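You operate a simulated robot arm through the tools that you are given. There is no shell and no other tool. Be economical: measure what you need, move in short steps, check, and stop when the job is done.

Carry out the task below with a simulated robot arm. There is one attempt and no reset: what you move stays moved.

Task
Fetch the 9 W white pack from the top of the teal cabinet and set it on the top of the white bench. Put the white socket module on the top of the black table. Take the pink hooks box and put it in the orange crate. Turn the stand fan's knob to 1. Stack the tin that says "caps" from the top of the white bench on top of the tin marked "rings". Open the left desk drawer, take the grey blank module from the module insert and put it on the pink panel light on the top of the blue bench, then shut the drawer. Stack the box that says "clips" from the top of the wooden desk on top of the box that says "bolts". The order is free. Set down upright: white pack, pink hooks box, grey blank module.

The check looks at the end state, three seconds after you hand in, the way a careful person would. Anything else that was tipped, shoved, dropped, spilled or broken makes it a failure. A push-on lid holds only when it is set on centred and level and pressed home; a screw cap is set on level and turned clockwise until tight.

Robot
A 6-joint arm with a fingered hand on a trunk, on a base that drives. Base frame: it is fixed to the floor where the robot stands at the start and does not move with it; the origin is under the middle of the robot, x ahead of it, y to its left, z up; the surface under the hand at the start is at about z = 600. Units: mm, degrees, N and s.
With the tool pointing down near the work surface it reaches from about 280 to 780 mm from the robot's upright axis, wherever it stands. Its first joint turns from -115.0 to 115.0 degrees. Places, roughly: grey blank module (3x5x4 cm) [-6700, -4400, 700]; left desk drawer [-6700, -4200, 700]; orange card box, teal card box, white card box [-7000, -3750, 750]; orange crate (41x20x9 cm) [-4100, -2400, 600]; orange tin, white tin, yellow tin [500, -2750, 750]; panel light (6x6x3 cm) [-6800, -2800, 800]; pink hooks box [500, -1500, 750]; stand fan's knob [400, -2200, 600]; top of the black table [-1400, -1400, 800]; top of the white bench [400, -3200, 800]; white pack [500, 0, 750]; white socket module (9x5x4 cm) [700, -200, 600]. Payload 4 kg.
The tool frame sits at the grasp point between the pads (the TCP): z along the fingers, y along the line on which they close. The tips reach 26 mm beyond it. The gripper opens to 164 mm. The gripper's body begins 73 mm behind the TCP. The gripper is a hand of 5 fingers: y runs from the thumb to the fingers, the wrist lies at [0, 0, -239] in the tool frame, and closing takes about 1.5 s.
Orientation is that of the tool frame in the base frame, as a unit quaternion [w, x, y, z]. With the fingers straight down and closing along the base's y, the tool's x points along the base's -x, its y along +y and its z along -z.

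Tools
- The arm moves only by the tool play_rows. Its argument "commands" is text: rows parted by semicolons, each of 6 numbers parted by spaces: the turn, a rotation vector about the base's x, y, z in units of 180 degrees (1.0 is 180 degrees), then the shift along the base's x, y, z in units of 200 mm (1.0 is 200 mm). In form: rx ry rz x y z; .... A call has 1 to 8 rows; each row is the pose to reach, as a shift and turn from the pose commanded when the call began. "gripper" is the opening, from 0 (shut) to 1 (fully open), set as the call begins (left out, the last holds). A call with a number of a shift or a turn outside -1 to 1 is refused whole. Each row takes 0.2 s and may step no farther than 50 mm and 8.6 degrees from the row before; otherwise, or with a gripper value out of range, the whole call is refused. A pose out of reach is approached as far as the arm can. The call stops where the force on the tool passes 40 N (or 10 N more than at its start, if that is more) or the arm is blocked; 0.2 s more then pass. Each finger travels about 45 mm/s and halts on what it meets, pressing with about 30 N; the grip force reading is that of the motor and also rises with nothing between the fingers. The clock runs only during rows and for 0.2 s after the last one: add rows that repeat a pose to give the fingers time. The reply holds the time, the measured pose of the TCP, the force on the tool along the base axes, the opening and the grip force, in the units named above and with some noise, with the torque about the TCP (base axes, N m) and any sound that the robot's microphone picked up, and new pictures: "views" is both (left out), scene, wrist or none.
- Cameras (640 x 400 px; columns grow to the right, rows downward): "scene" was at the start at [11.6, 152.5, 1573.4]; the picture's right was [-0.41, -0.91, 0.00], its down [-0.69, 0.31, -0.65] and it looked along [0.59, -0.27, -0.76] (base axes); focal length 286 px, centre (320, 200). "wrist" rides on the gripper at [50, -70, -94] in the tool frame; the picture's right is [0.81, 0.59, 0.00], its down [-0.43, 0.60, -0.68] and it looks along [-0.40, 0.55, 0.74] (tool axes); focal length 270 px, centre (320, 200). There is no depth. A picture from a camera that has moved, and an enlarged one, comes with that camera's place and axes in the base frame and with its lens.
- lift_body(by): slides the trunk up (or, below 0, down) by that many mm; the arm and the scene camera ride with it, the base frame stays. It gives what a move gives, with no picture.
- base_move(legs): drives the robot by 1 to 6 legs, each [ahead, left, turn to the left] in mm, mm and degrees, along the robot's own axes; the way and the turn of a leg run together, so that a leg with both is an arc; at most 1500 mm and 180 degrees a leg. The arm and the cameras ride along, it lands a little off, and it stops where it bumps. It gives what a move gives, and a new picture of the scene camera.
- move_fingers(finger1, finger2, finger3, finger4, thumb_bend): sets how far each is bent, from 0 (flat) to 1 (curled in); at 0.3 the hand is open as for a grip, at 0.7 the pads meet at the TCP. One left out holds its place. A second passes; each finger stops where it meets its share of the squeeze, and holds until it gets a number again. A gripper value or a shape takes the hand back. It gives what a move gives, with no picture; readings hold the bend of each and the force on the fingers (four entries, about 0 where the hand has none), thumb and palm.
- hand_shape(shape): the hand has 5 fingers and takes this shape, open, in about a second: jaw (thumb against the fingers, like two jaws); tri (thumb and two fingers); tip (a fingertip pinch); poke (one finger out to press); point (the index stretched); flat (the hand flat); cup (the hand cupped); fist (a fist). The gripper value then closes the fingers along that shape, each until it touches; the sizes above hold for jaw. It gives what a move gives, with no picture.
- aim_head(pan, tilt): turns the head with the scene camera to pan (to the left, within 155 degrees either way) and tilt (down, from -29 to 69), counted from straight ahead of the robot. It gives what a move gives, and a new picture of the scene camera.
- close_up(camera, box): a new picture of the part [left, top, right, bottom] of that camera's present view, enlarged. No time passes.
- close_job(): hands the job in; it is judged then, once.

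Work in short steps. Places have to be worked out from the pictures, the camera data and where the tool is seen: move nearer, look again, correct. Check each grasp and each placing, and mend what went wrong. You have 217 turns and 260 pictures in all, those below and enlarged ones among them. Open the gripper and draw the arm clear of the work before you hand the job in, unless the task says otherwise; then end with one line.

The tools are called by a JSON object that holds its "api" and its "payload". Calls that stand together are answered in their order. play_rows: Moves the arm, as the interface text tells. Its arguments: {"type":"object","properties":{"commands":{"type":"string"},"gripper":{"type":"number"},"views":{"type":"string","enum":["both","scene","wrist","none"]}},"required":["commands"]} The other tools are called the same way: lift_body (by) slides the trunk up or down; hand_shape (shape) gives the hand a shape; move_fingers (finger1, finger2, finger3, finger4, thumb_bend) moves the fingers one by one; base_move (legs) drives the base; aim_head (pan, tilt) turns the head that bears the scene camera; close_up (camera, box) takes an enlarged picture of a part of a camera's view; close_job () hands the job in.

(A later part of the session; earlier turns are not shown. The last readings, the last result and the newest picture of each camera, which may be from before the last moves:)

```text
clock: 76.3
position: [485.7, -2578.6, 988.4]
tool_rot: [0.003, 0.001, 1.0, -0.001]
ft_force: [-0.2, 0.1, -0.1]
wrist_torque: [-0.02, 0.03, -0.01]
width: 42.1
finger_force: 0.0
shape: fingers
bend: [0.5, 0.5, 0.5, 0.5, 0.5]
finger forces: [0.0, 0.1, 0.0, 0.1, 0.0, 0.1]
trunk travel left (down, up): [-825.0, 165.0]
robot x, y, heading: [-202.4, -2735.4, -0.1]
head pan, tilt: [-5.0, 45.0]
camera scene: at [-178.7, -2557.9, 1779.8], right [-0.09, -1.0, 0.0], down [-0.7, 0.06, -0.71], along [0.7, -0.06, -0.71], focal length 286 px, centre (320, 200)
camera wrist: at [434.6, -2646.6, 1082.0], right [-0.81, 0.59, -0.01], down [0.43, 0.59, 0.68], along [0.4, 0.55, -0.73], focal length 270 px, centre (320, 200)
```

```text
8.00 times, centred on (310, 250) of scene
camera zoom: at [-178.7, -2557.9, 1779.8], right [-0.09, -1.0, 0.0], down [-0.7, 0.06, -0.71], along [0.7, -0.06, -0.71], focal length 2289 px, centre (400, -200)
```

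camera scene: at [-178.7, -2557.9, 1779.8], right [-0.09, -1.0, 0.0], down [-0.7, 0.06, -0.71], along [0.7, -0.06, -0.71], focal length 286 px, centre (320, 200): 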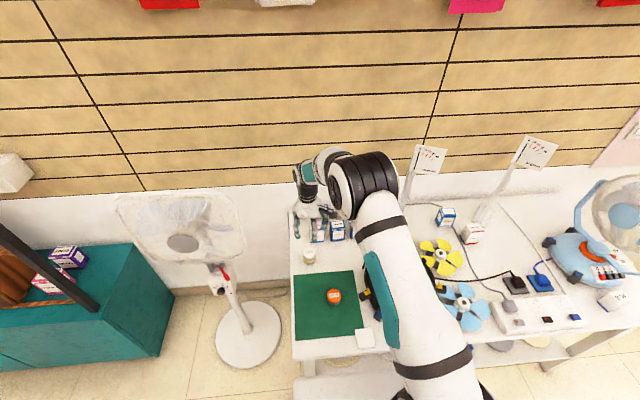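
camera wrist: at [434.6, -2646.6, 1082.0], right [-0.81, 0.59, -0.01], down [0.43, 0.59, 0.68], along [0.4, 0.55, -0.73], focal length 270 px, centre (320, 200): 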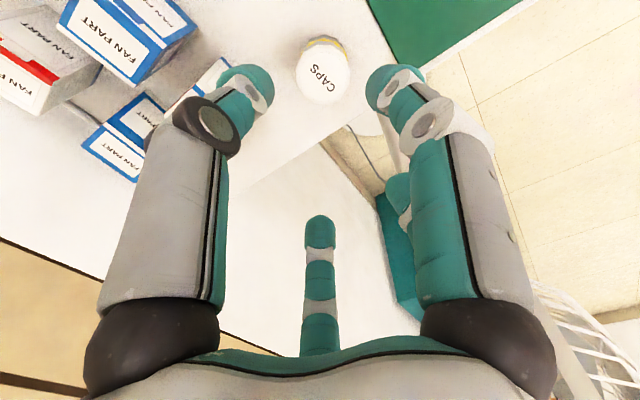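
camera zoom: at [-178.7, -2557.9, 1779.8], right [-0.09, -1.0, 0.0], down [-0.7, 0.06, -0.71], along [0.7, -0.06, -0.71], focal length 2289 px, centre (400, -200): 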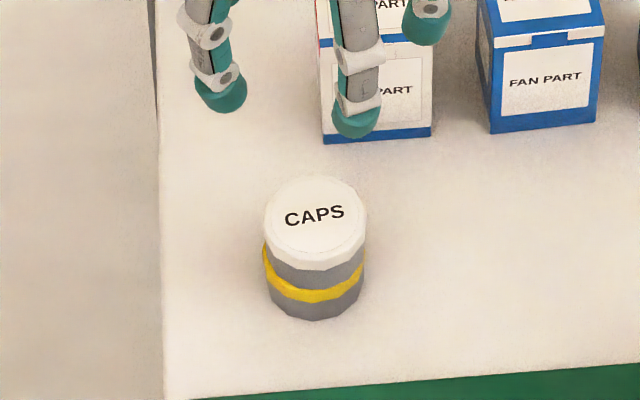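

CAPS sits squarely on RINGS. Next the stand fan: I pull the arm back, lower the trunk to its original height and drive in front of the fan.

{"api": "play_rows", "payload": {"commands": "0 0 0 -0.2 0 0.05; 0 0 0 -0.4 0 0.05; 0 0 0 -0.6 0 0.05; 0 0 0 -0.8 0 0.05; 0 0 0 -1 0 0.05", "views": "none"}}

{"api": "base_move", "payload": {"legs": [[-250, 0, 0], [0, 560, 0]]}}

{"api": "lift_body", "payload": {"by": -200}}

{"api": "aim_head", "payload": {"pan": -5, "tilt": 48}}

```text
clock: 77.5
position: [284.9, -2578.1, 998.5]
tool_rot: [0.004, 0.002, 1.0, -0.001]
ft_force: [-0.9, -0.3, -0.5]
wrist_torque: [-0.01, 0.01, 0.0]
width: 42.1
finger_force: 0.1
shape: fingers
bend: [0.5, 0.5, 0.5, 0.5, 0.5]
finger forces: [0.0, 0.0, 0.1, 0.0, 0.0, 0.1]
trunk travel left (down, up): [-825.0, 165.0]
robot x, y, heading: [-205.4, -2733.8, -0.3]
head pan, tilt: [-5.0, 45.0]
```

```text
clock: 82.1
position: [32.4, -2018.1, 999.3]
tool_rot: [0.003, -0.002, 1.0, -0.001]
ft_force: [-1.2, 1.2, 0.0]
wrist_torque: [-0.03, 0.04, 0.0]
width: 42.3
finger_force: 0.0
shape: fingers
bend: [0.5, 0.5, 0.5, 0.5, 0.5]
finger forces: [0.0, 0.0, 0.1, 0.0, 0.0, 0.1]
trunk travel left (down, up): [-825.0, 165.0]
robot x, y, heading: [-453.6, -2177.0, 0.2]
head pan, tilt: [-5.0, 45.0]
camera scene: at [-433.8, -2001.0, 1779.8], right [-0.08, -1.0, 0.0], down [-0.7, 0.06, -0.71], along [0.7, -0.06, -0.71], focal length 286 px, centre (320, 200)
```

scene: 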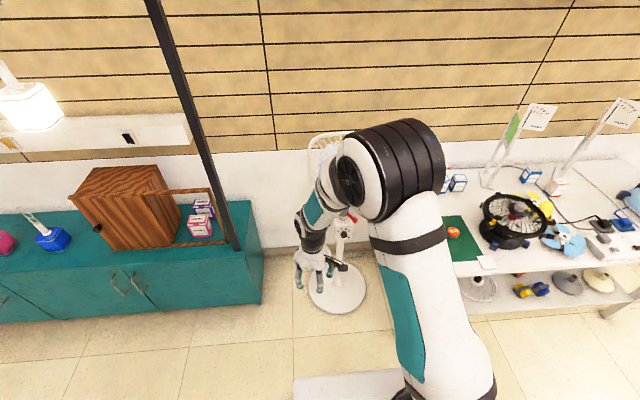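

```text
clock: 84.3
position: [32.5, -2019.0, 797.4]
tool_rot: [0.003, -0.001, 1.0, -0.001]
ft_force: [0.7, -0.2, -0.1]
wrist_torque: [0.0, 0.0, 0.02]
width: 42.0
finger_force: 0.0
shape: fingers
bend: [0.5, 0.5, 0.5, 0.5, 0.5]
finger forces: [0.0, 0.0, 0.0, 0.0, 0.1, 0.1]
trunk travel left (down, up): [-625.0, 365.0]
robot x, y, heading: [-454.2, -2183.0, 0.3]
head pan, tilt: [-5.0, 45.0]
```

```text
clock: 84.9
position: [31.3, -2018.8, 797.3]
tool_rot: [0.003, -0.002, 1.0, -0.001]
ft_force: [0.7, 0.3, 0.0]
wrist_torque: [0.01, 0.0, 0.0]
width: 41.8
finger_force: 0.0
shape: fingers
bend: [0.5, 0.5, 0.5, 0.5, 0.5]
finger forces: [0.1, 0.0, 0.0, 0.0, 0.1, 0.0]
trunk travel left (down, up): [-625.0, 365.0]
robot x, y, heading: [-455.5, -2180.7, 0.3]
head pan, tilt: [-5.0, 48.0]
camera scene: at [-436.3, -2001.7, 1575.7], right [-0.08, -1.0, 0.0], down [-0.74, 0.06, -0.67], along [0.67, -0.06, -0.74], focal length 286 px, centre (320, 200)
```

scene: 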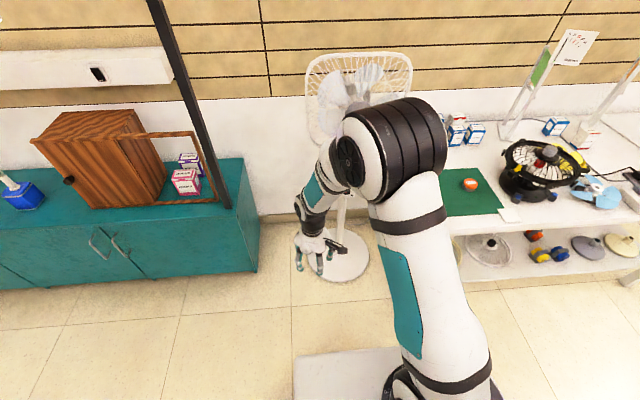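

The arm hides the fan's control box. I shift the hand right and drive right a little so that the head looks straight at the knob.

{"api": "play_rows", "payload": {"commands": "0 0 0 0 -0.25 0; 0 0 0 0 -0.5 0; 0 0 0 0 -0.75 0; 0 0 0 0 -1 0", "views": "none"}}

{"api": "base_move", "payload": {"legs": [[0, -200, 0]]}}

{"api": "close_up", "payload": {"camera": "scene", "box": [240, 120, 360, 220]}}

```text
clock: 85.9
position: [33.7, -2217.5, 797.1]
tool_rot: [0.003, -0.002, 1.0, 0.0]
ft_force: [0.0, 0.5, 0.5]
wrist_torque: [0.02, -0.01, 0.03]
width: 41.9
finger_force: 0.0
shape: fingers
bend: [0.5, 0.5, 0.5, 0.5, 0.5]
finger forces: [0.0, 0.0, 0.0, 0.0, 0.0, 0.1]
trunk travel left (down, up): [-625.0, 365.0]
robot x, y, heading: [-454.8, -2176.8, 0.2]
head pan, tilt: [-5.0, 48.0]
```

```text
clock: 87.5
position: [37.0, -2416.9, 797.9]
tool_rot: [0.003, -0.004, 1.0, 0.0]
ft_force: [-0.4, 0.2, 0.3]
wrist_torque: [0.02, 0.02, 0.03]
width: 41.8
finger_force: 0.0
shape: fingers
bend: [0.5, 0.5, 0.5, 0.5, 0.5]
finger forces: [0.0, 0.0, 0.0, 0.0, 0.0, 0.0]
trunk travel left (down, up): [-625.0, 365.0]
robot x, y, heading: [-456.0, -2375.6, 0.4]
head pan, tilt: [-5.0, 48.0]
camera scene: at [-435.9, -2202.2, 1575.8], right [-0.08, -1.0, 0.0], down [-0.74, 0.06, -0.67], along [0.67, -0.05, -0.74], focal length 286 px, centre (320, 200)
```

scene: 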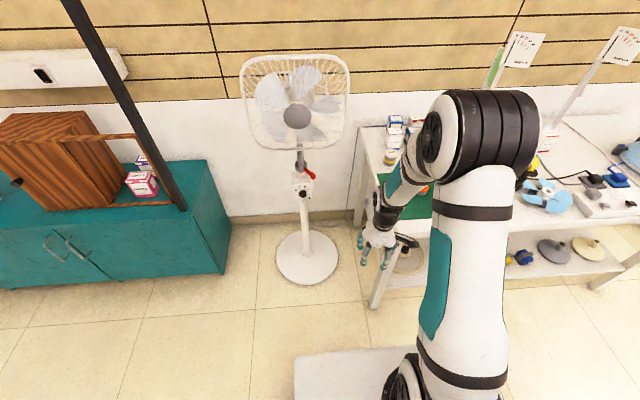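

```text
4.00 times, centred on (300, 170) of scene
camera zoom: at [-435.9, -2202.2, 1575.8], right [-0.08, -1.0, 0.0], down [-0.74, 0.06, -0.67], along [0.67, -0.05, -0.74], focal length 1145 px, centre (400, 320)
```

zoom: 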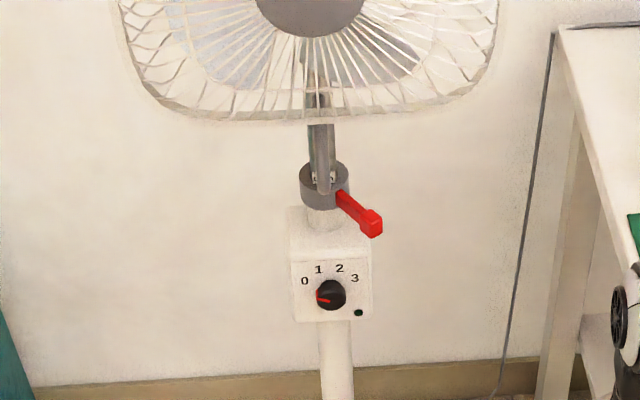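

{"api": "close_up", "payload": {"camera": "scene", "box": [286, 176, 318, 204]}}

```text
14.29 times, centred on (302, 190) of scene
camera zoom: at [-435.9, -2202.2, 1575.8], right [-0.08, -1.0, 0.0], down [-0.74, 0.06, -0.67], along [0.67, -0.05, -0.74], focal length 4088 px, centre (577, 343)
```

zoom: 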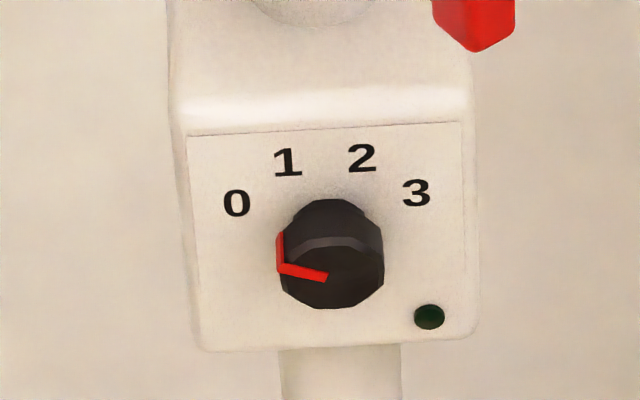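

The knob is at about (433, -2195, 654), facing the robot, about 32 mm across, with its red pointer at 0. I'll approach it horizontally, so I begin tilting the hand forward while moving left and ahead.

{"api": "play_rows", "payload": {"commands": "0 -0.045 0 0.09 0.1 0; 0 -0.09 0 0.18 0.2 0; 0 -0.135 0 0.27 0.3 0; 0 -0.18 0 0.36 0.4 0; 0 -0.225 0 0.45 0.5 0; 0 -0.27 0 0.54 0.6 0; 0 -0.315 0 0.63 0.7 0; 0 -0.36 0 0.72 0.8 0"}}

```text
clock: 89.3
position: [179.0, -2255.7, 796.9]
tool_rot: [0.539, -0.004, 0.842, -0.002]
ft_force: [0.6, -0.5, -0.5]
wrist_torque: [0.01, -0.02, -0.01]
width: 42.1
finger_force: 0.0
shape: fingers
bend: [0.5, 0.5, 0.5, 0.5, 0.5]
finger forces: [0.0, 0.0, 0.0, 0.0, 0.1, 0.0]
trunk travel left (down, up): [-625.0, 365.0]
robot x, y, heading: [-455.5, -2380.6, 0.3]
head pan, tilt: [-5.0, 48.0]
camera scene: at [-435.5, -2200.9, 1575.7], right [-0.08, -1.0, 0.0], down [-0.74, 0.06, -0.67], along [0.67, -0.05, -0.74], focal length 286 px, centre (320, 200)
camera wrist: at [72.8, -2324.8, 790.8], right [-0.34, 0.58, -0.74], down [-0.44, 0.6, 0.67], along [0.83, 0.55, 0.05], focal length 270 px, centre (320, 200)
```

scene: 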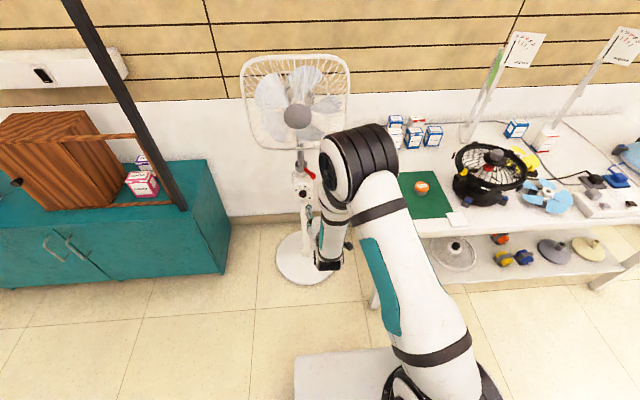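
wrist: 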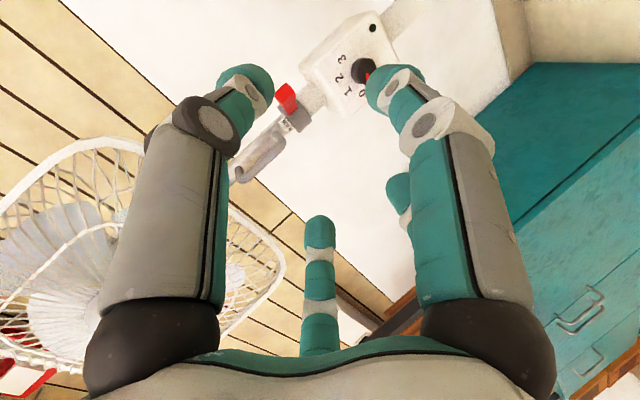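

The hand tilts well and the wrist camera sees the knob. I finish the tilt and move to stand off in front of the knob.

{"api": "play_rows", "payload": {"commands": "0 -0.035 0 0.05 0.08 -0.15; 0 -0.07 0 0.1 0.16 -0.3; 0 -0.105 0 0.2 0.24 -0.45; 0 -0.14 0 0.35 0.3 -0.6; 0 -0.14 0 0.5 0.3 -0.715; 0 -0.14 0 0.7 0.3 -0.715; 0 -0.14 0 0.75 0.3 -0.715; 0 -0.14 0 0.75 0.3 -0.715"}}

{"api": "close_up", "payload": {"camera": "scene", "box": [260, 150, 360, 250]}}

```text
clock: 91.1
position: [329.9, -2195.4, 655.6]
tool_rot: [0.709, -0.003, 0.705, -0.003]
ft_force: [0.2, -0.3, 0.7]
wrist_torque: [0.03, 0.03, -0.01]
width: 42.3
finger_force: 0.0
shape: fingers
bend: [0.5, 0.5, 0.5, 0.5, 0.5]
finger forces: [0.0, 0.0, 0.0, 0.1, 0.0, 0.0]
out of reach, approached as far as the arm can: row 4
trunk travel left (down, up): [-625.0, 365.0]
robot x, y, heading: [-454.8, -2377.1, 0.5]
head pan, tilt: [-5.0, 48.0]
camera scene: at [-435.9, -2201.3, 1575.7], right [-0.08, -1.0, 0.0], down [-0.74, 0.06, -0.67], along [0.67, -0.05, -0.74], focal length 286 px, centre (320, 200)
camera wrist: at [235.4, -2266.0, 604.7], right [0.01, 0.58, -0.81], down [-0.68, 0.6, 0.42], along [0.73, 0.55, 0.4], focal length 270 px, centre (320, 200)
```

scene: 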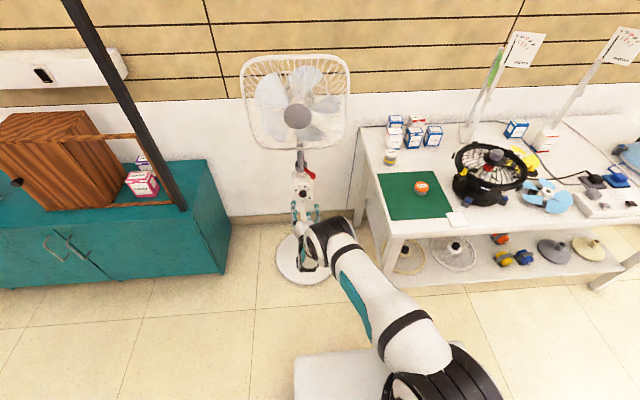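
wrist: 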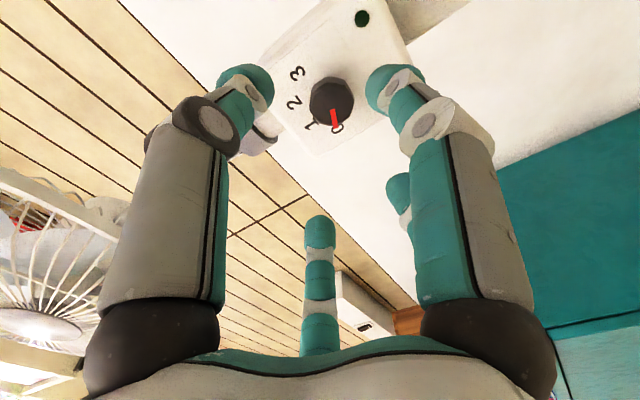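

```text
4.00 times, centred on (310, 200) of scene
camera zoom: at [-435.9, -2201.3, 1575.7], right [-0.08, -1.0, 0.0], down [-0.74, 0.06, -0.67], along [0.67, -0.05, -0.74], focal length 1145 px, centre (360, 200)
```

zoom: 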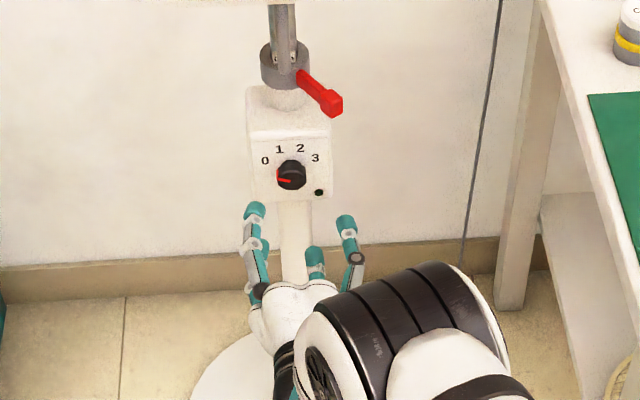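

Combining the two cameras puts the knob's face centre at about (430, -2194, 649). I advance 55 mm and lower 6 mm, then check the centring.

{"api": "play_rows", "payload": {"commands": "0 0 0 0.1 0.003 -0.03; 0 0 0 0.2 0.003 -0.03; 0 0 0 0.27 0.003 -0.03; 0 0 0 0.27 0.003 -0.03"}}

{"api": "close_up", "payload": {"camera": "scene", "box": [270, 160, 350, 220]}}

```text
clock: 92.1
position: [382.6, -2196.2, 650.9]
tool_rot: [0.709, -0.001, 0.705, -0.004]
ft_force: [0.3, 0.9, -1.1]
wrist_torque: [-0.01, 0.01, -0.01]
width: 42.1
finger_force: 0.2
shape: fingers
bend: [0.5, 0.5, 0.5, 0.5, 0.5]
finger forces: [0.0, 0.0, 0.1, 0.1, 0.1, 0.1]
trunk travel left (down, up): [-625.0, 365.0]
robot x, y, heading: [-454.4, -2380.6, 0.2]
head pan, tilt: [-5.0, 48.0]
camera scene: at [-435.8, -2201.3, 1575.7], right [-0.08, -1.0, 0.0], down [-0.74, 0.06, -0.67], along [0.67, -0.05, -0.74], focal length 286 px, centre (320, 200)
camera wrist: at [288.8, -2265.6, 598.6], right [0.01, 0.58, -0.81], down [-0.68, 0.6, 0.42], along [0.73, 0.55, 0.4], focal length 270 px, centre (320, 200)
```

scene: 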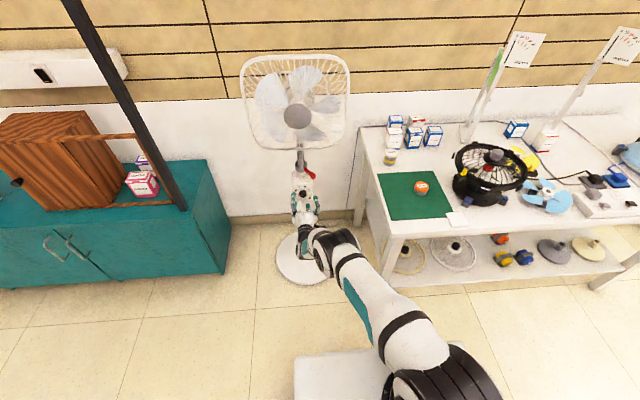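
wrist: 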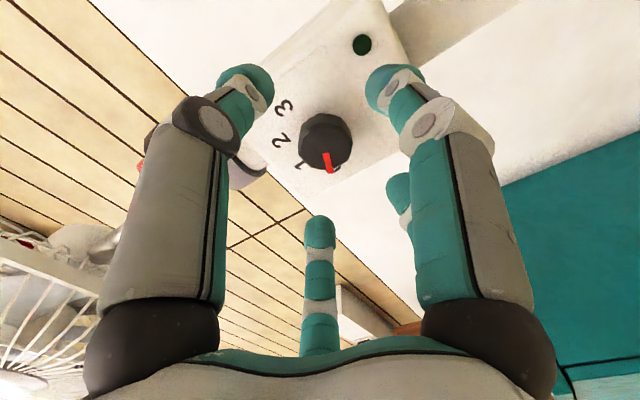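

```text
6.67 times, centred on (310, 190) of scene
camera zoom: at [-435.8, -2201.3, 1575.7], right [-0.08, -1.0, 0.0], down [-0.74, 0.06, -0.67], along [0.67, -0.05, -0.74], focal length 1908 px, centre (387, 267)
```

zoom: 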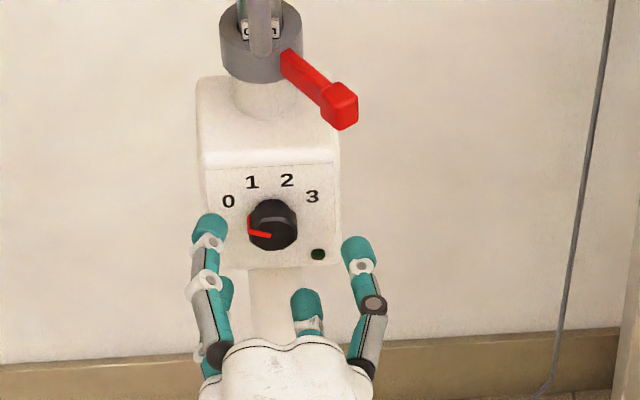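

The knob is nearly on the hand's axis with its face near x = 426. I advance 17 mm and close the ring on it.

{"api": "play_rows", "payload": {"commands": "0 0 0 0.04 0.006 -0.01; 0 0 0 0.085 0.006 -0.01; 0 0 0 0.085 0.006 -0.01", "views": "none"}}

{"api": "move_fingers", "payload": {"finger1": 0.6, "finger2": 0.6, "finger3": 0.6, "finger4": 0.6, "thumb_bend": 0.6}}

{"api": "close_up", "payload": {"camera": "wrist", "box": [160, 20, 480, 220]}}

{"api": "close_up", "payload": {"camera": "scene", "box": [270, 160, 350, 220]}}

```text
clock: 92.9
position: [399.9, -2193.2, 647.3]
tool_rot: [0.709, -0.002, 0.705, -0.004]
ft_force: [-0.3, 0.7, -0.2]
wrist_torque: [-0.06, 0.01, 0.01]
width: 42.3
finger_force: 0.0
shape: fingers
bend: [0.5, 0.5, 0.5, 0.5, 0.5]
finger forces: [0.0, 0.1, 0.1, 0.0, 0.0, 0.0]
trunk travel left (down, up): [-625.0, 365.0]
robot x, y, heading: [-452.8, -2380.4, 0.3]
head pan, tilt: [-5.0, 48.0]
```

```text
clock: 93.9
position: [400.3, -2195.1, 646.6]
tool_rot: [0.709, -0.004, 0.705, -0.002]
ft_force: [-0.5, 0.2, -0.3]
wrist_torque: [-0.02, -0.02, -0.01]
width: 17.9
finger_force: 0.1
shape: fingers
bend: [0.6, 0.6, 0.6, 0.6, 0.6]
finger forces: [0.0, 0.0, 0.1, 0.0, 0.0, 0.0]
trunk travel left (down, up): [-625.0, 365.0]
robot x, y, heading: [-452.3, -2382.6, 0.6]
head pan, tilt: [-5.0, 48.0]
```

```text
2.00 times, centred on (320, 120) of wrist
camera zoom: at [306.2, -2263.8, 595.9], right [0.01, 0.58, -0.81], down [-0.68, 0.6, 0.42], along [0.73, 0.55, 0.4], focal length 541 px, centre (320, 360)
```

zoom: 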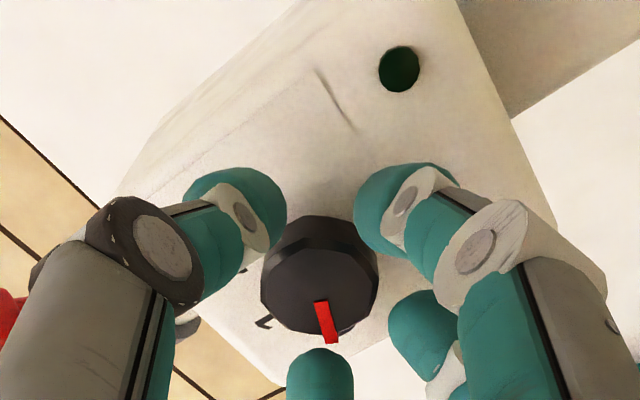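

```text
6.67 times, centred on (310, 190) of scene
camera zoom: at [-435.8, -2201.3, 1575.7], right [-0.08, -1.0, 0.0], down [-0.74, 0.06, -0.67], along [0.67, -0.05, -0.74], focal length 1908 px, centre (387, 267)
```

zoom: 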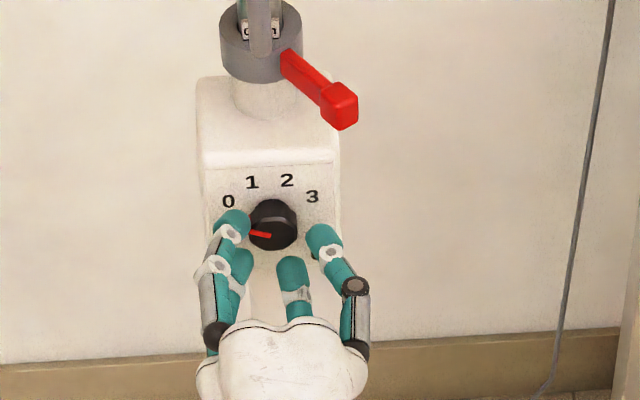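

The fingertips surround the knob. I close further until they grip it.

{"api": "move_fingers", "payload": {"finger1": 0.72, "finger2": 0.72, "finger3": 0.72, "finger4": 0.72, "thumb_bend": 0.72}}

{"api": "close_up", "payload": {"camera": "wrist", "box": [160, 20, 480, 220]}}

{"api": "close_up", "payload": {"camera": "scene", "box": [280, 170, 330, 210]}}

```text
clock: 94.9
position: [399.6, -2194.5, 647.4]
tool_rot: [0.709, -0.002, 0.705, -0.003]
ft_force: [-9.1, 2.1, 0.3]
wrist_torque: [0.01, -0.03, 0.19]
width: 2.6
finger_force: 22.9
shape: fingers
bend: [0.66, 0.66, 0.65, 0.65, 0.67]
finger forces: [8.2, 11.4, 13.7, 6.7, 6.4, 0.0]
trunk travel left (down, up): [-625.0, 365.0]
robot x, y, heading: [-452.8, -2375.0, 0.6]
head pan, tilt: [-5.0, 48.0]
```

```text
2.00 times, centred on (320, 120) of wrist
camera zoom: at [305.6, -2263.4, 596.0], right [0.01, 0.58, -0.81], down [-0.68, 0.6, 0.42], along [0.73, 0.55, 0.4], focal length 541 px, centre (320, 360)
```

zoom: 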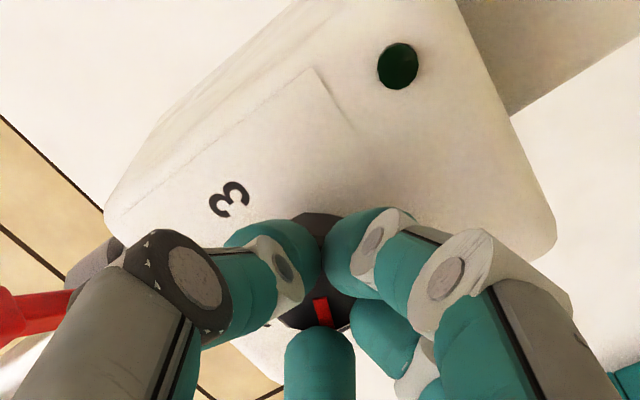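

```text
10.00 times, centred on (305, 190) of scene
camera zoom: at [-436.7, -2201.1, 1575.7], right [-0.08, -1.0, 0.0], down [-0.74, 0.06, -0.67], along [0.67, -0.05, -0.74], focal length 2861 px, centre (470, 300)
```

zoom: 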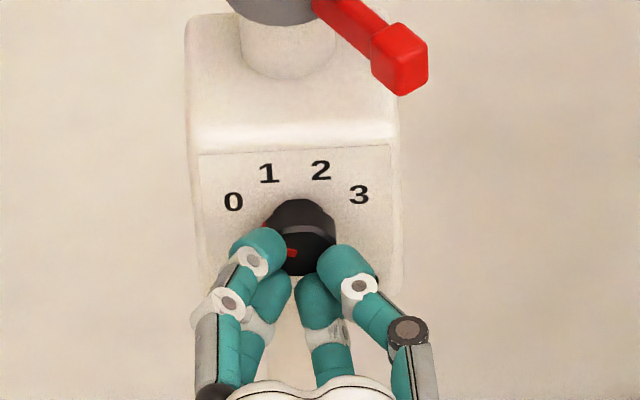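

The digits hold the knob with 6–14 N each. I twist clockwise (about +x) by about 36° in small rows.

{"api": "play_rows", "payload": {"commands": "0.04 0 0 0 0 0; 0.08 0 0 0 0 0; 0.12 0 0 0 0 0; 0.16 0 0 0 0 0; 0.2 0 0 0 0 0; 0.2 0 0 0 0 0"}}

{"api": "close_up", "payload": {"camera": "scene", "box": [280, 170, 330, 210]}}

```text
clock: 96.3
position: [399.0, -2193.1, 647.9]
tool_rot: [0.675, 0.216, 0.671, 0.215]
ft_force: [-23.2, 2.3, 0.5]
wrist_torque: [-0.01, -0.08, 0.23]
width: 2.7
finger_force: 28.4
shape: fingers
bend: [0.66, 0.66, 0.65, 0.65, 0.67]
finger forces: [10.6, 14.9, 16.3, 7.2, 7.3, 0.0]
trunk travel left (down, up): [-625.0, 365.0]
robot x, y, heading: [-454.0, -2377.5, 0.5]
head pan, tilt: [-5.0, 48.0]
camera scene: at [-438.1, -2201.0, 1575.7], right [-0.08, -1.0, 0.0], down [-0.74, 0.06, -0.67], along [0.67, -0.05, -0.74], focal length 286 px, centre (320, 200)
camera wrist: at [305.7, -2219.5, 564.5], right [0.01, 0.95, -0.32], down [-0.68, 0.24, 0.69], along [0.73, 0.21, 0.65], focal length 270 px, centre (320, 200)
```

scene: 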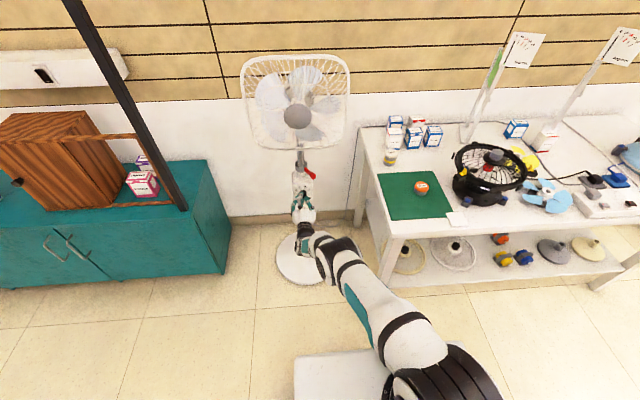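
wrist: 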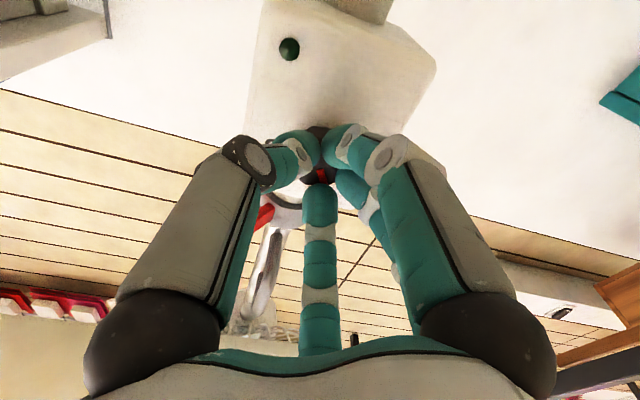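

```text
10.00 times, centred on (305, 190) of scene
camera zoom: at [-438.1, -2201.0, 1575.7], right [-0.08, -1.0, 0.0], down [-0.74, 0.06, -0.67], along [0.67, -0.05, -0.74], focal length 2861 px, centre (470, 300)
```

zoom: 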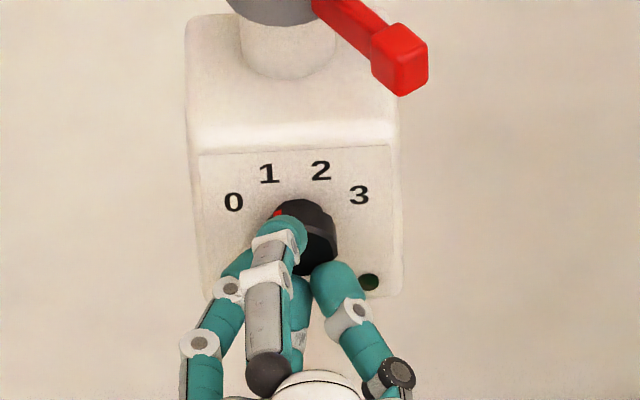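

The knob followed the hand. I open the fingers and back off to read the pointer.

{"api": "move_fingers", "payload": {"finger1": 0.52, "finger2": 0.52, "finger3": 0.52, "finger4": 0.52, "thumb_bend": 0.52}}

{"api": "play_rows", "payload": {"commands": "0 0 0 -0.1 0 0; 0 0 0 -0.25 0 0; 0 0 0 -0.45 0 -0.1; 0 0 0 -0.45 0 -0.1", "views": "none"}}

{"api": "close_up", "payload": {"camera": "scene", "box": [286, 176, 318, 204]}}

```text
clock: 97.3
position: [400.5, -2193.7, 646.3]
tool_rot: [0.676, 0.218, 0.671, 0.214]
ft_force: [0.3, -0.5, 0.3]
wrist_torque: [0.0, 0.0, 0.01]
width: 37.2
finger_force: 0.0
shape: fingers
bend: [0.52, 0.52, 0.52, 0.52, 0.52]
finger forces: [0.0, 0.1, 0.0, 0.0, 0.0, 0.1]
trunk travel left (down, up): [-625.0, 365.0]
robot x, y, heading: [-456.1, -2379.1, 0.7]
head pan, tilt: [-5.0, 48.0]
```

```text
clock: 98.3
position: [312.0, -2193.0, 628.0]
tool_rot: [0.676, 0.217, 0.671, 0.215]
ft_force: [-0.2, 0.4, -0.1]
wrist_torque: [0.0, 0.03, -0.01]
width: 37.2
finger_force: 0.0
shape: fingers
bend: [0.52, 0.52, 0.52, 0.52, 0.52]
finger forces: [0.0, 0.1, 0.1, 0.1, 0.0, 0.1]
trunk travel left (down, up): [-625.0, 365.0]
robot x, y, heading: [-454.3, -2378.2, 0.5]
head pan, tilt: [-5.0, 48.0]
```

```text
14.29 times, centred on (302, 190) of scene
camera zoom: at [-435.8, -2201.2, 1575.7], right [-0.08, -1.0, 0.0], down [-0.74, 0.06, -0.67], along [0.67, -0.05, -0.74], focal length 4088 px, centre (577, 343)
```

zoom: 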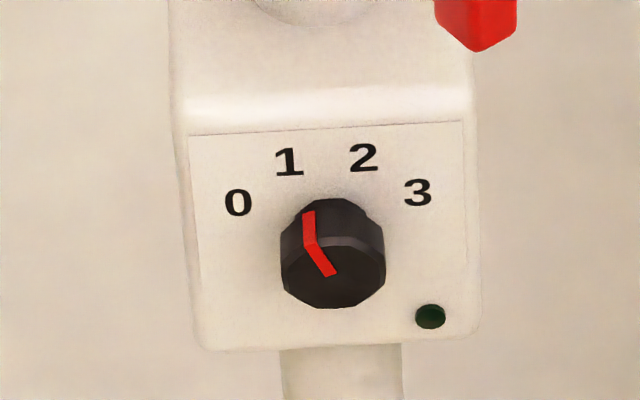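

The pointer lines up with 1. I back away, untwist and bring the hand upright again.

{"api": "play_rows", "payload": {"commands": "-0.04 0 0 -0.2 0 0; -0.08 0 0 -0.4 0 0; -0.12 0 0 -0.55 0 0.05; -0.16 0 0 -0.65 0 0.1; -0.2 0 0 -0.7 0 0.2; -0.2 0 0 -0.7 0 0.4; -0.2 0 0 -0.7 0 0.6; -0.2 0 0 -0.7 0 0.8", "views": "none"}}

{"api": "play_rows", "payload": {"commands": "0 0.045 0 0 -0.03 0.03; 0 0.09 0 0 -0.06 0.06; 0 0.135 0 0 -0.09 0.1; 0 0.18 0 0 -0.12 0.15; 0 0.225 0 0 -0.15 0.2; 0 0.27 0 0 -0.2 0.25; 0 0.315 0 0 -0.2 0.3; 0 0.36 0 0 -0.2 0.35", "views": "none"}}

{"api": "play_rows", "payload": {"commands": "0 0.045 0 0 0 0.05; 0 0.09 0 0 0 0.1; 0 0.14 0 0 0 0.2; 0 0.14 0 0 0 0.2", "views": "scene"}}

```text
clock: 100.1
position: [220.5, -2169.2, 809.6]
tool_rot: [0.695, -0.001, 0.719, -0.005]
ft_force: [0.5, -0.1, 0.2]
wrist_torque: [0.02, -0.02, -0.02]
width: 37.3
finger_force: 0.0
shape: fingers
bend: [0.52, 0.52, 0.52, 0.52, 0.52]
finger forces: [0.0, 0.1, 0.0, 0.1, 0.0, 0.0]
out of reach, approached as far as the arm can: row 2, 3, 4, 5, 6, 7, 8
trunk travel left (down, up): [-625.0, 365.0]
robot x, y, heading: [-451.7, -2376.4, 0.5]
head pan, tilt: [-5.0, 48.0]
```

```text
clock: 101.9
position: [221.5, -2191.9, 864.8]
tool_rot: [0.315, -0.011, 0.948, 0.036]
ft_force: [0.2, 0.4, 0.4]
wrist_torque: [0.0, 0.01, 0.0]
width: 37.2
finger_force: 0.0
shape: fingers
bend: [0.52, 0.52, 0.52, 0.52, 0.52]
finger forces: [0.0, 0.0, 0.0, 0.0, 0.0, 0.0]
out of reach, approached as far as the arm can: row 7, 8
trunk travel left (down, up): [-625.0, 365.0]
robot x, y, heading: [-453.7, -2376.6, 0.5]
head pan, tilt: [-5.0, 48.0]
```

```text
refused: row 3 steps farther than a row can; nothing moved
```

One row was too large. I finish the turn in smaller steps.

{"api": "play_rows", "payload": {"commands": "0 0.04 0 -0.03 0 0.05; 0 0.08 0 -0.06 0 0.1; 0 0.12 0 -0.09 0 0.15; 0 0.14 0 -0.12 0 0.2; 0 0.14 0 -0.12 0 0.2", "views": "scene"}}

```text
clock: 103.1
position: [208.8, -2197.3, 855.9]
tool_rot: [0.293, -0.009, 0.955, 0.033]
ft_force: [0.9, -0.4, 0.0]
wrist_torque: [-0.02, -0.01, -0.03]
width: 37.3
finger_force: 0.1
shape: fingers
bend: [0.52, 0.52, 0.52, 0.52, 0.52]
finger forces: [0.1, 0.0, 0.0, 0.0, 0.0, 0.0]
out of reach, approached as far as the arm can: row 1, 2, 3, 4, 5
trunk travel left (down, up): [-625.0, 365.0]
robot x, y, heading: [-456.3, -2380.7, 0.7]
head pan, tilt: [-5.0, 48.0]
camera scene: at [-435.9, -2201.3, 1575.7], right [-0.08, -1.0, 0.0], down [-0.74, 0.06, -0.67], along [0.67, -0.05, -0.74], focal length 286 px, centre (320, 200)
```

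scene: 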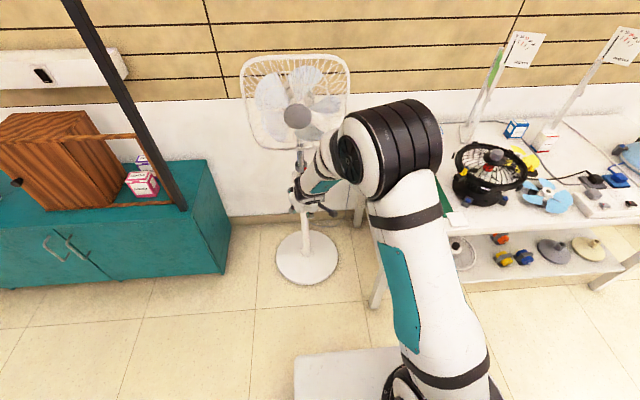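

The arm is stuck on a joint limit. I command back along the way it came, to the earlier upright pose near (37, -2417, 798).

{"api": "play_rows", "payload": {"commands": "0 0 0 -0.1 -0.15 -0.08; 0 0 0 -0.2 -0.3 -0.16; 0 0 0 -0.3 -0.45 -0.24; 0 0 0 -0.4 -0.6 -0.32; 0 0 0 -0.5 -0.75 -0.4; 0 0 0 -0.55 -0.9 -0.5; 0 0 0 -0.55 -0.92 -0.5; 0 0 0 -0.55 -0.92 -0.5", "views": "both"}}

```text
clock: 104.9
position: [97.8, -2382.2, 755.5]
tool_rot: [0.293, -0.011, 0.955, 0.033]
ft_force: [-0.6, -0.2, 0.4]
wrist_torque: [0.0, 0.01, 0.01]
width: 37.2
finger_force: 0.2
shape: fingers
bend: [0.52, 0.52, 0.52, 0.52, 0.52]
finger forces: [0.0, 0.1, 0.0, 0.0, 0.1, 0.1]
trunk travel left (down, up): [-625.0, 365.0]
robot x, y, heading: [-448.3, -2378.2, 0.2]
head pan, tilt: [-5.0, 48.0]
camera scene: at [-436.0, -2201.3, 1575.7], right [-0.08, -1.0, 0.0], down [-0.74, 0.06, -0.67], along [0.67, -0.05, -0.74], focal length 286 px, centre (320, 200)
camera wrist: at [6.0, -2457.6, 800.7], right [-0.69, 0.59, -0.42], down [-0.04, 0.55, 0.84], along [0.72, 0.6, -0.35], focal length 270 px, centre (320, 200)
```

scene: 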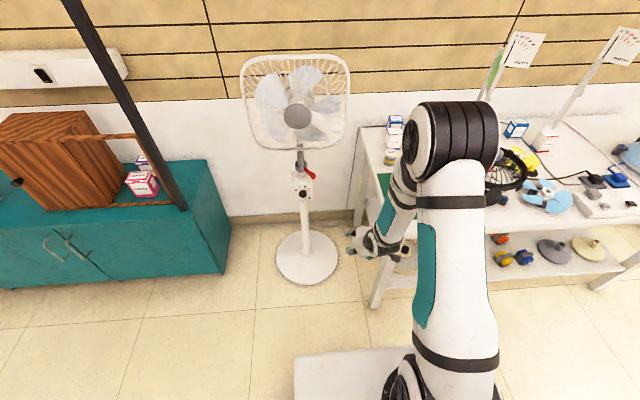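
wrist: 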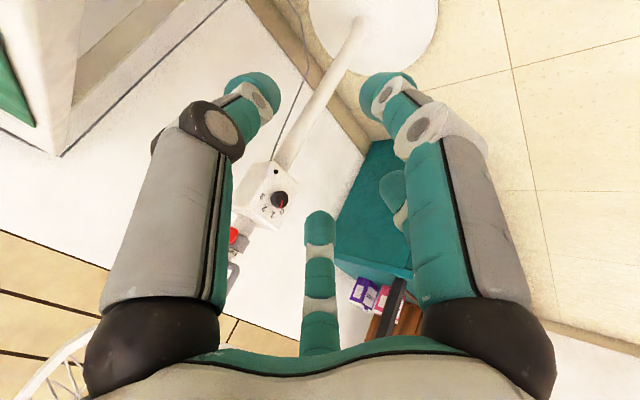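

Free again, now tilted by about 34°. I rotate the rest back to straight down.

{"api": "play_rows", "payload": {"commands": "-0.0043 0.0379 -0.0014 0 0 0.05; -0.0085 0.0758 -0.0028 0 0 0.1; -0.0128 0.1136 -0.0043 0 0 0.2; -0.017 0.1515 -0.0057 0 0 0.3; -0.0213 0.1894 -0.0071 0 0 0.4; -0.0213 0.1894 -0.0071 0 0 0.5", "views": "none"}}

{"api": "aim_head", "payload": {"pan": 25, "tilt": 45}}

```text
clock: 106.3
position: [97.9, -2382.4, 856.3]
tool_rot: [0.0, 0.002, 1.0, -0.001]
ft_force: [0.2, 0.7, 0.1]
wrist_torque: [0.04, 0.0, 0.0]
width: 37.3
finger_force: 0.1
shape: fingers
bend: [0.52, 0.52, 0.52, 0.52, 0.52]
finger forces: [0.1, 0.0, 0.0, 0.0, 0.0, 0.1]
out of reach, approached as far as the arm can: row 2, 3, 4
trunk travel left (down, up): [-625.0, 365.0]
robot x, y, heading: [-452.9, -2376.0, 0.5]
head pan, tilt: [-5.0, 48.0]
```

```text
clock: 107.3
position: [99.7, -2383.0, 856.8]
tool_rot: [0.0, 0.002, 1.0, -0.001]
ft_force: [-0.1, -0.3, -0.4]
wrist_torque: [-0.03, -0.02, 0.04]
width: 37.4
finger_force: 0.0
shape: fingers
bend: [0.52, 0.52, 0.52, 0.52, 0.52]
finger forces: [0.0, 0.0, 0.0, 0.1, 0.0, 0.0]
trunk travel left (down, up): [-625.0, 365.0]
robot x, y, heading: [-454.3, -2380.0, 0.5]
head pan, tilt: [25.0, 45.0]
camera scene: at [-441.0, -2160.3, 1579.9], right [0.43, -0.9, 0.0], down [-0.64, -0.3, -0.71], along [0.64, 0.3, -0.71], focal length 286 px, centre (320, 200)
```

scene: 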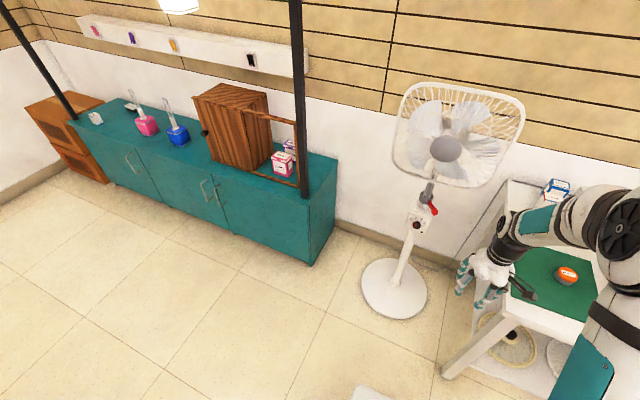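

Upright again. I drive left to stand before the hooks boxes and look.

{"api": "base_move", "payload": {"legs": [[0, 720, 0]]}}

{"api": "aim_head", "payload": {"pan": 0, "tilt": 42}}

{"api": "close_up", "payload": {"camera": "scene", "box": [200, 80, 380, 230]}}

```text
clock: 111.2
position: [89.2, -1656.7, 855.7]
tool_rot: [0.0, -0.004, 1.0, -0.001]
ft_force: [-0.1, 0.6, 1.2]
wrist_torque: [-0.01, -0.01, 0.01]
width: 37.4
finger_force: 0.0
shape: fingers
bend: [0.52, 0.52, 0.52, 0.52, 0.52]
finger forces: [0.0, 0.0, 0.0, 0.0, 0.0, 0.1]
trunk travel left (down, up): [-625.0, 365.0]
robot x, y, heading: [-463.5, -1658.1, 1.1]
head pan, tilt: [25.0, 45.0]
camera scene: at [-452.9, -1440.0, 1579.8], right [0.44, -0.9, 0.0], down [-0.64, -0.31, -0.71], along [0.64, 0.31, -0.71], focal length 286 px, centre (320, 200)
```

scene: 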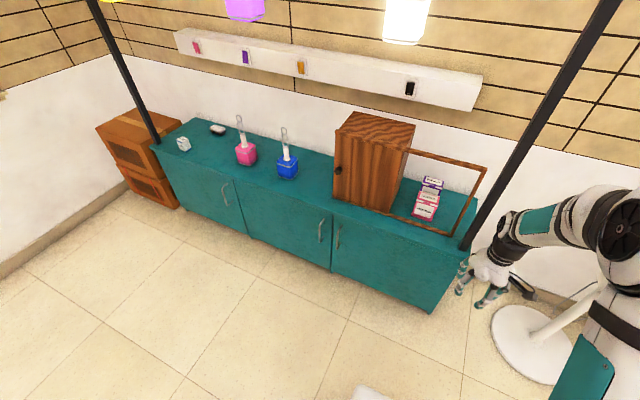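

```text
clock: 112.1
position: [90.7, -1656.6, 856.2]
tool_rot: [0.0, -0.004, 1.0, -0.001]
ft_force: [0.2, 0.1, 0.8]
wrist_torque: [-0.01, -0.01, 0.0]
width: 37.0
finger_force: 0.0
shape: fingers
bend: [0.52, 0.52, 0.52, 0.52, 0.52]
finger forces: [0.1, 0.1, 0.0, 0.1, 0.0, 0.0]
trunk travel left (down, up): [-625.0, 365.0]
robot x, y, heading: [-462.1, -1657.4, 1.1]
head pan, tilt: [0.0, 42.0]
camera scene: at [-442.4, -1474.5, 1584.2], right [0.02, -1.0, 0.0], down [-0.67, -0.01, -0.74], along [0.74, 0.01, -0.67], focal length 286 px, centre (320, 200)
```

scene: 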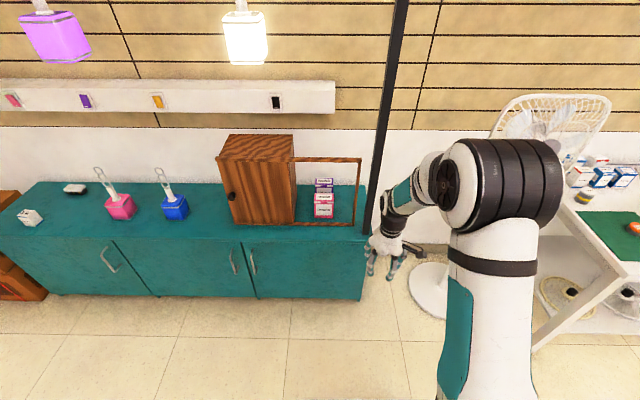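

```text
2.67 times, centred on (290, 155) of scene
camera zoom: at [-442.4, -1474.5, 1584.2], right [0.02, -1.0, 0.0], down [-0.67, -0.01, -0.74], along [0.74, 0.01, -0.67], focal length 763 px, centre (400, 320)
```

zoom: 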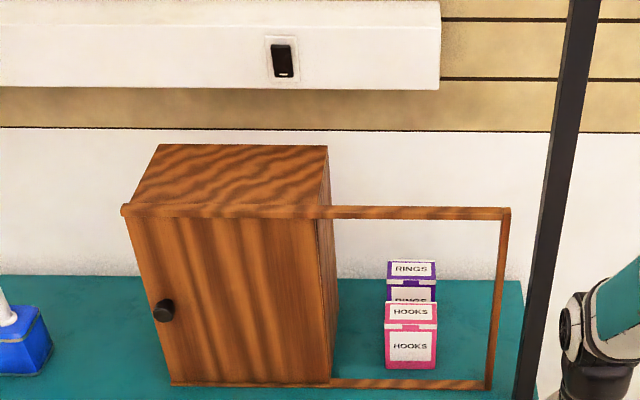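

The HOOKS box (about 88 × 65 × 97 mm, centre near (555, -1477)) stands behind an upright wooden frame at x ≈ 477 whose top rail is near z = 965. I'll reach through the opening with the hand tilted 45°, so I tilt it here in free space first.

{"api": "play_rows", "payload": {"commands": "0 -0.042 0 0.1 0 -0.05; 0 -0.084 0 0.2 0 -0.12; 0 -0.126 0 0.3 0 -0.2; 0 -0.168 0 0.4 0 -0.3; 0 -0.21 0 0.5 0 -0.4; 0 -0.25 0 0.6 0 -0.5; 0 -0.25 0 0.6 0 -0.5", "views": "none"}}

{"api": "move_fingers", "payload": {"finger1": 0.3, "finger2": 0.3, "finger3": 0.3, "finger4": 0.3, "thumb_bend": 0.3}}

{"api": "base_move", "payload": {"legs": [[0, 0, -1.1], [0, 190, 0], [150, 0, 0]]}}

```text
clock: 113.7
position: [210.4, -1657.1, 755.8]
tool_rot: [0.382, -0.004, 0.924, -0.002]
ft_force: [0.6, -0.1, -0.5]
wrist_torque: [0.0, 0.03, 0.03]
width: 37.1
finger_force: 0.1
shape: fingers
bend: [0.52, 0.52, 0.52, 0.52, 0.52]
finger forces: [0.1, 0.0, 0.0, 0.1, 0.0, 0.1]
trunk travel left (down, up): [-625.0, 365.0]
robot x, y, heading: [-465.3, -1657.1, 1.1]
head pan, tilt: [0.0, 42.0]
```

```text
clock: 114.7
position: [210.9, -1657.2, 755.5]
tool_rot: [0.383, -0.004, 0.924, -0.002]
ft_force: [0.5, -0.4, -0.4]
wrist_torque: [0.01, -0.02, 0.01]
width: 90.3
finger_force: 0.0
shape: fingers
bend: [0.3, 0.3, 0.3, 0.3, 0.3]
finger forces: [0.0, 0.0, 0.0, 0.0, 0.1, 0.0]
trunk travel left (down, up): [-625.0, 365.0]
robot x, y, heading: [-462.8, -1660.7, 0.8]
head pan, tilt: [0.0, 42.0]
```

```text
clock: 117.5
position: [359.9, -1478.1, 755.1]
tool_rot: [0.382, 0.005, 0.924, -0.006]
ft_force: [-0.4, -0.7, -0.3]
wrist_torque: [-0.01, 0.02, -0.02]
width: 90.4
finger_force: 0.0
shape: fingers
bend: [0.3, 0.3, 0.3, 0.3, 0.3]
finger forces: [0.0, 0.0, 0.0, 0.0, 0.1, 0.0]
trunk travel left (down, up): [-625.0, 365.0]
robot x, y, heading: [-310.7, -1470.7, -0.3]
head pan, tilt: [0.0, 42.0]
camera scene: at [-288.0, -1284.9, 1584.2], right [0.0, -1.0, 0.0], down [-0.67, 0.0, -0.74], along [0.74, 0.0, -0.67], focal length 286 px, centre (320, 200)
```

scene: 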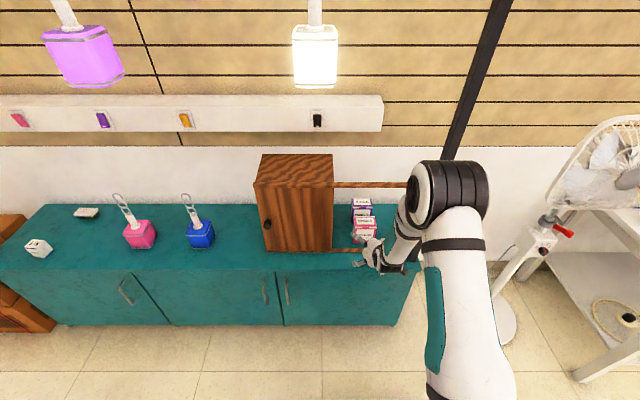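

The hand is now in front of the opening. I look through the wrist camera and enlarge the scene.

{"api": "close_up", "payload": {"camera": "wrist", "box": [0, 0, 640, 400]}}

{"api": "close_up", "payload": {"camera": "scene", "box": [240, 140, 480, 290]}}

```text
1.00 times, centred on (320, 200) of wrist (not enlarged: the box is as wide or as high as the picture)
camera zoom: at [257.3, -1546.2, 786.2], right [-0.56, 0.59, -0.58], down [-0.16, 0.6, 0.78], along [0.81, 0.54, -0.24], focal length 270 px, centre (320, 200)
```

zoom: 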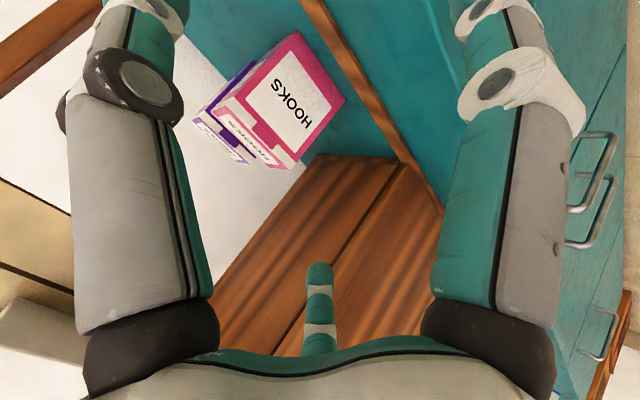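

```text
2.67 times, centred on (360, 215) of scene
camera zoom: at [-288.0, -1284.9, 1584.2], right [0.0, -1.0, 0.0], down [-0.67, 0.0, -0.74], along [0.74, 0.0, -0.67], focal length 763 px, centre (213, 160)
```

zoom: 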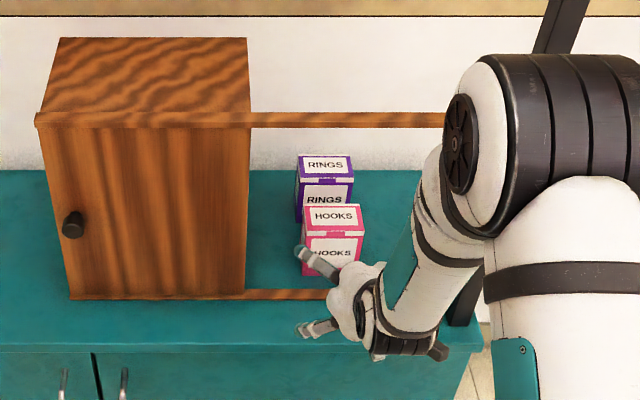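

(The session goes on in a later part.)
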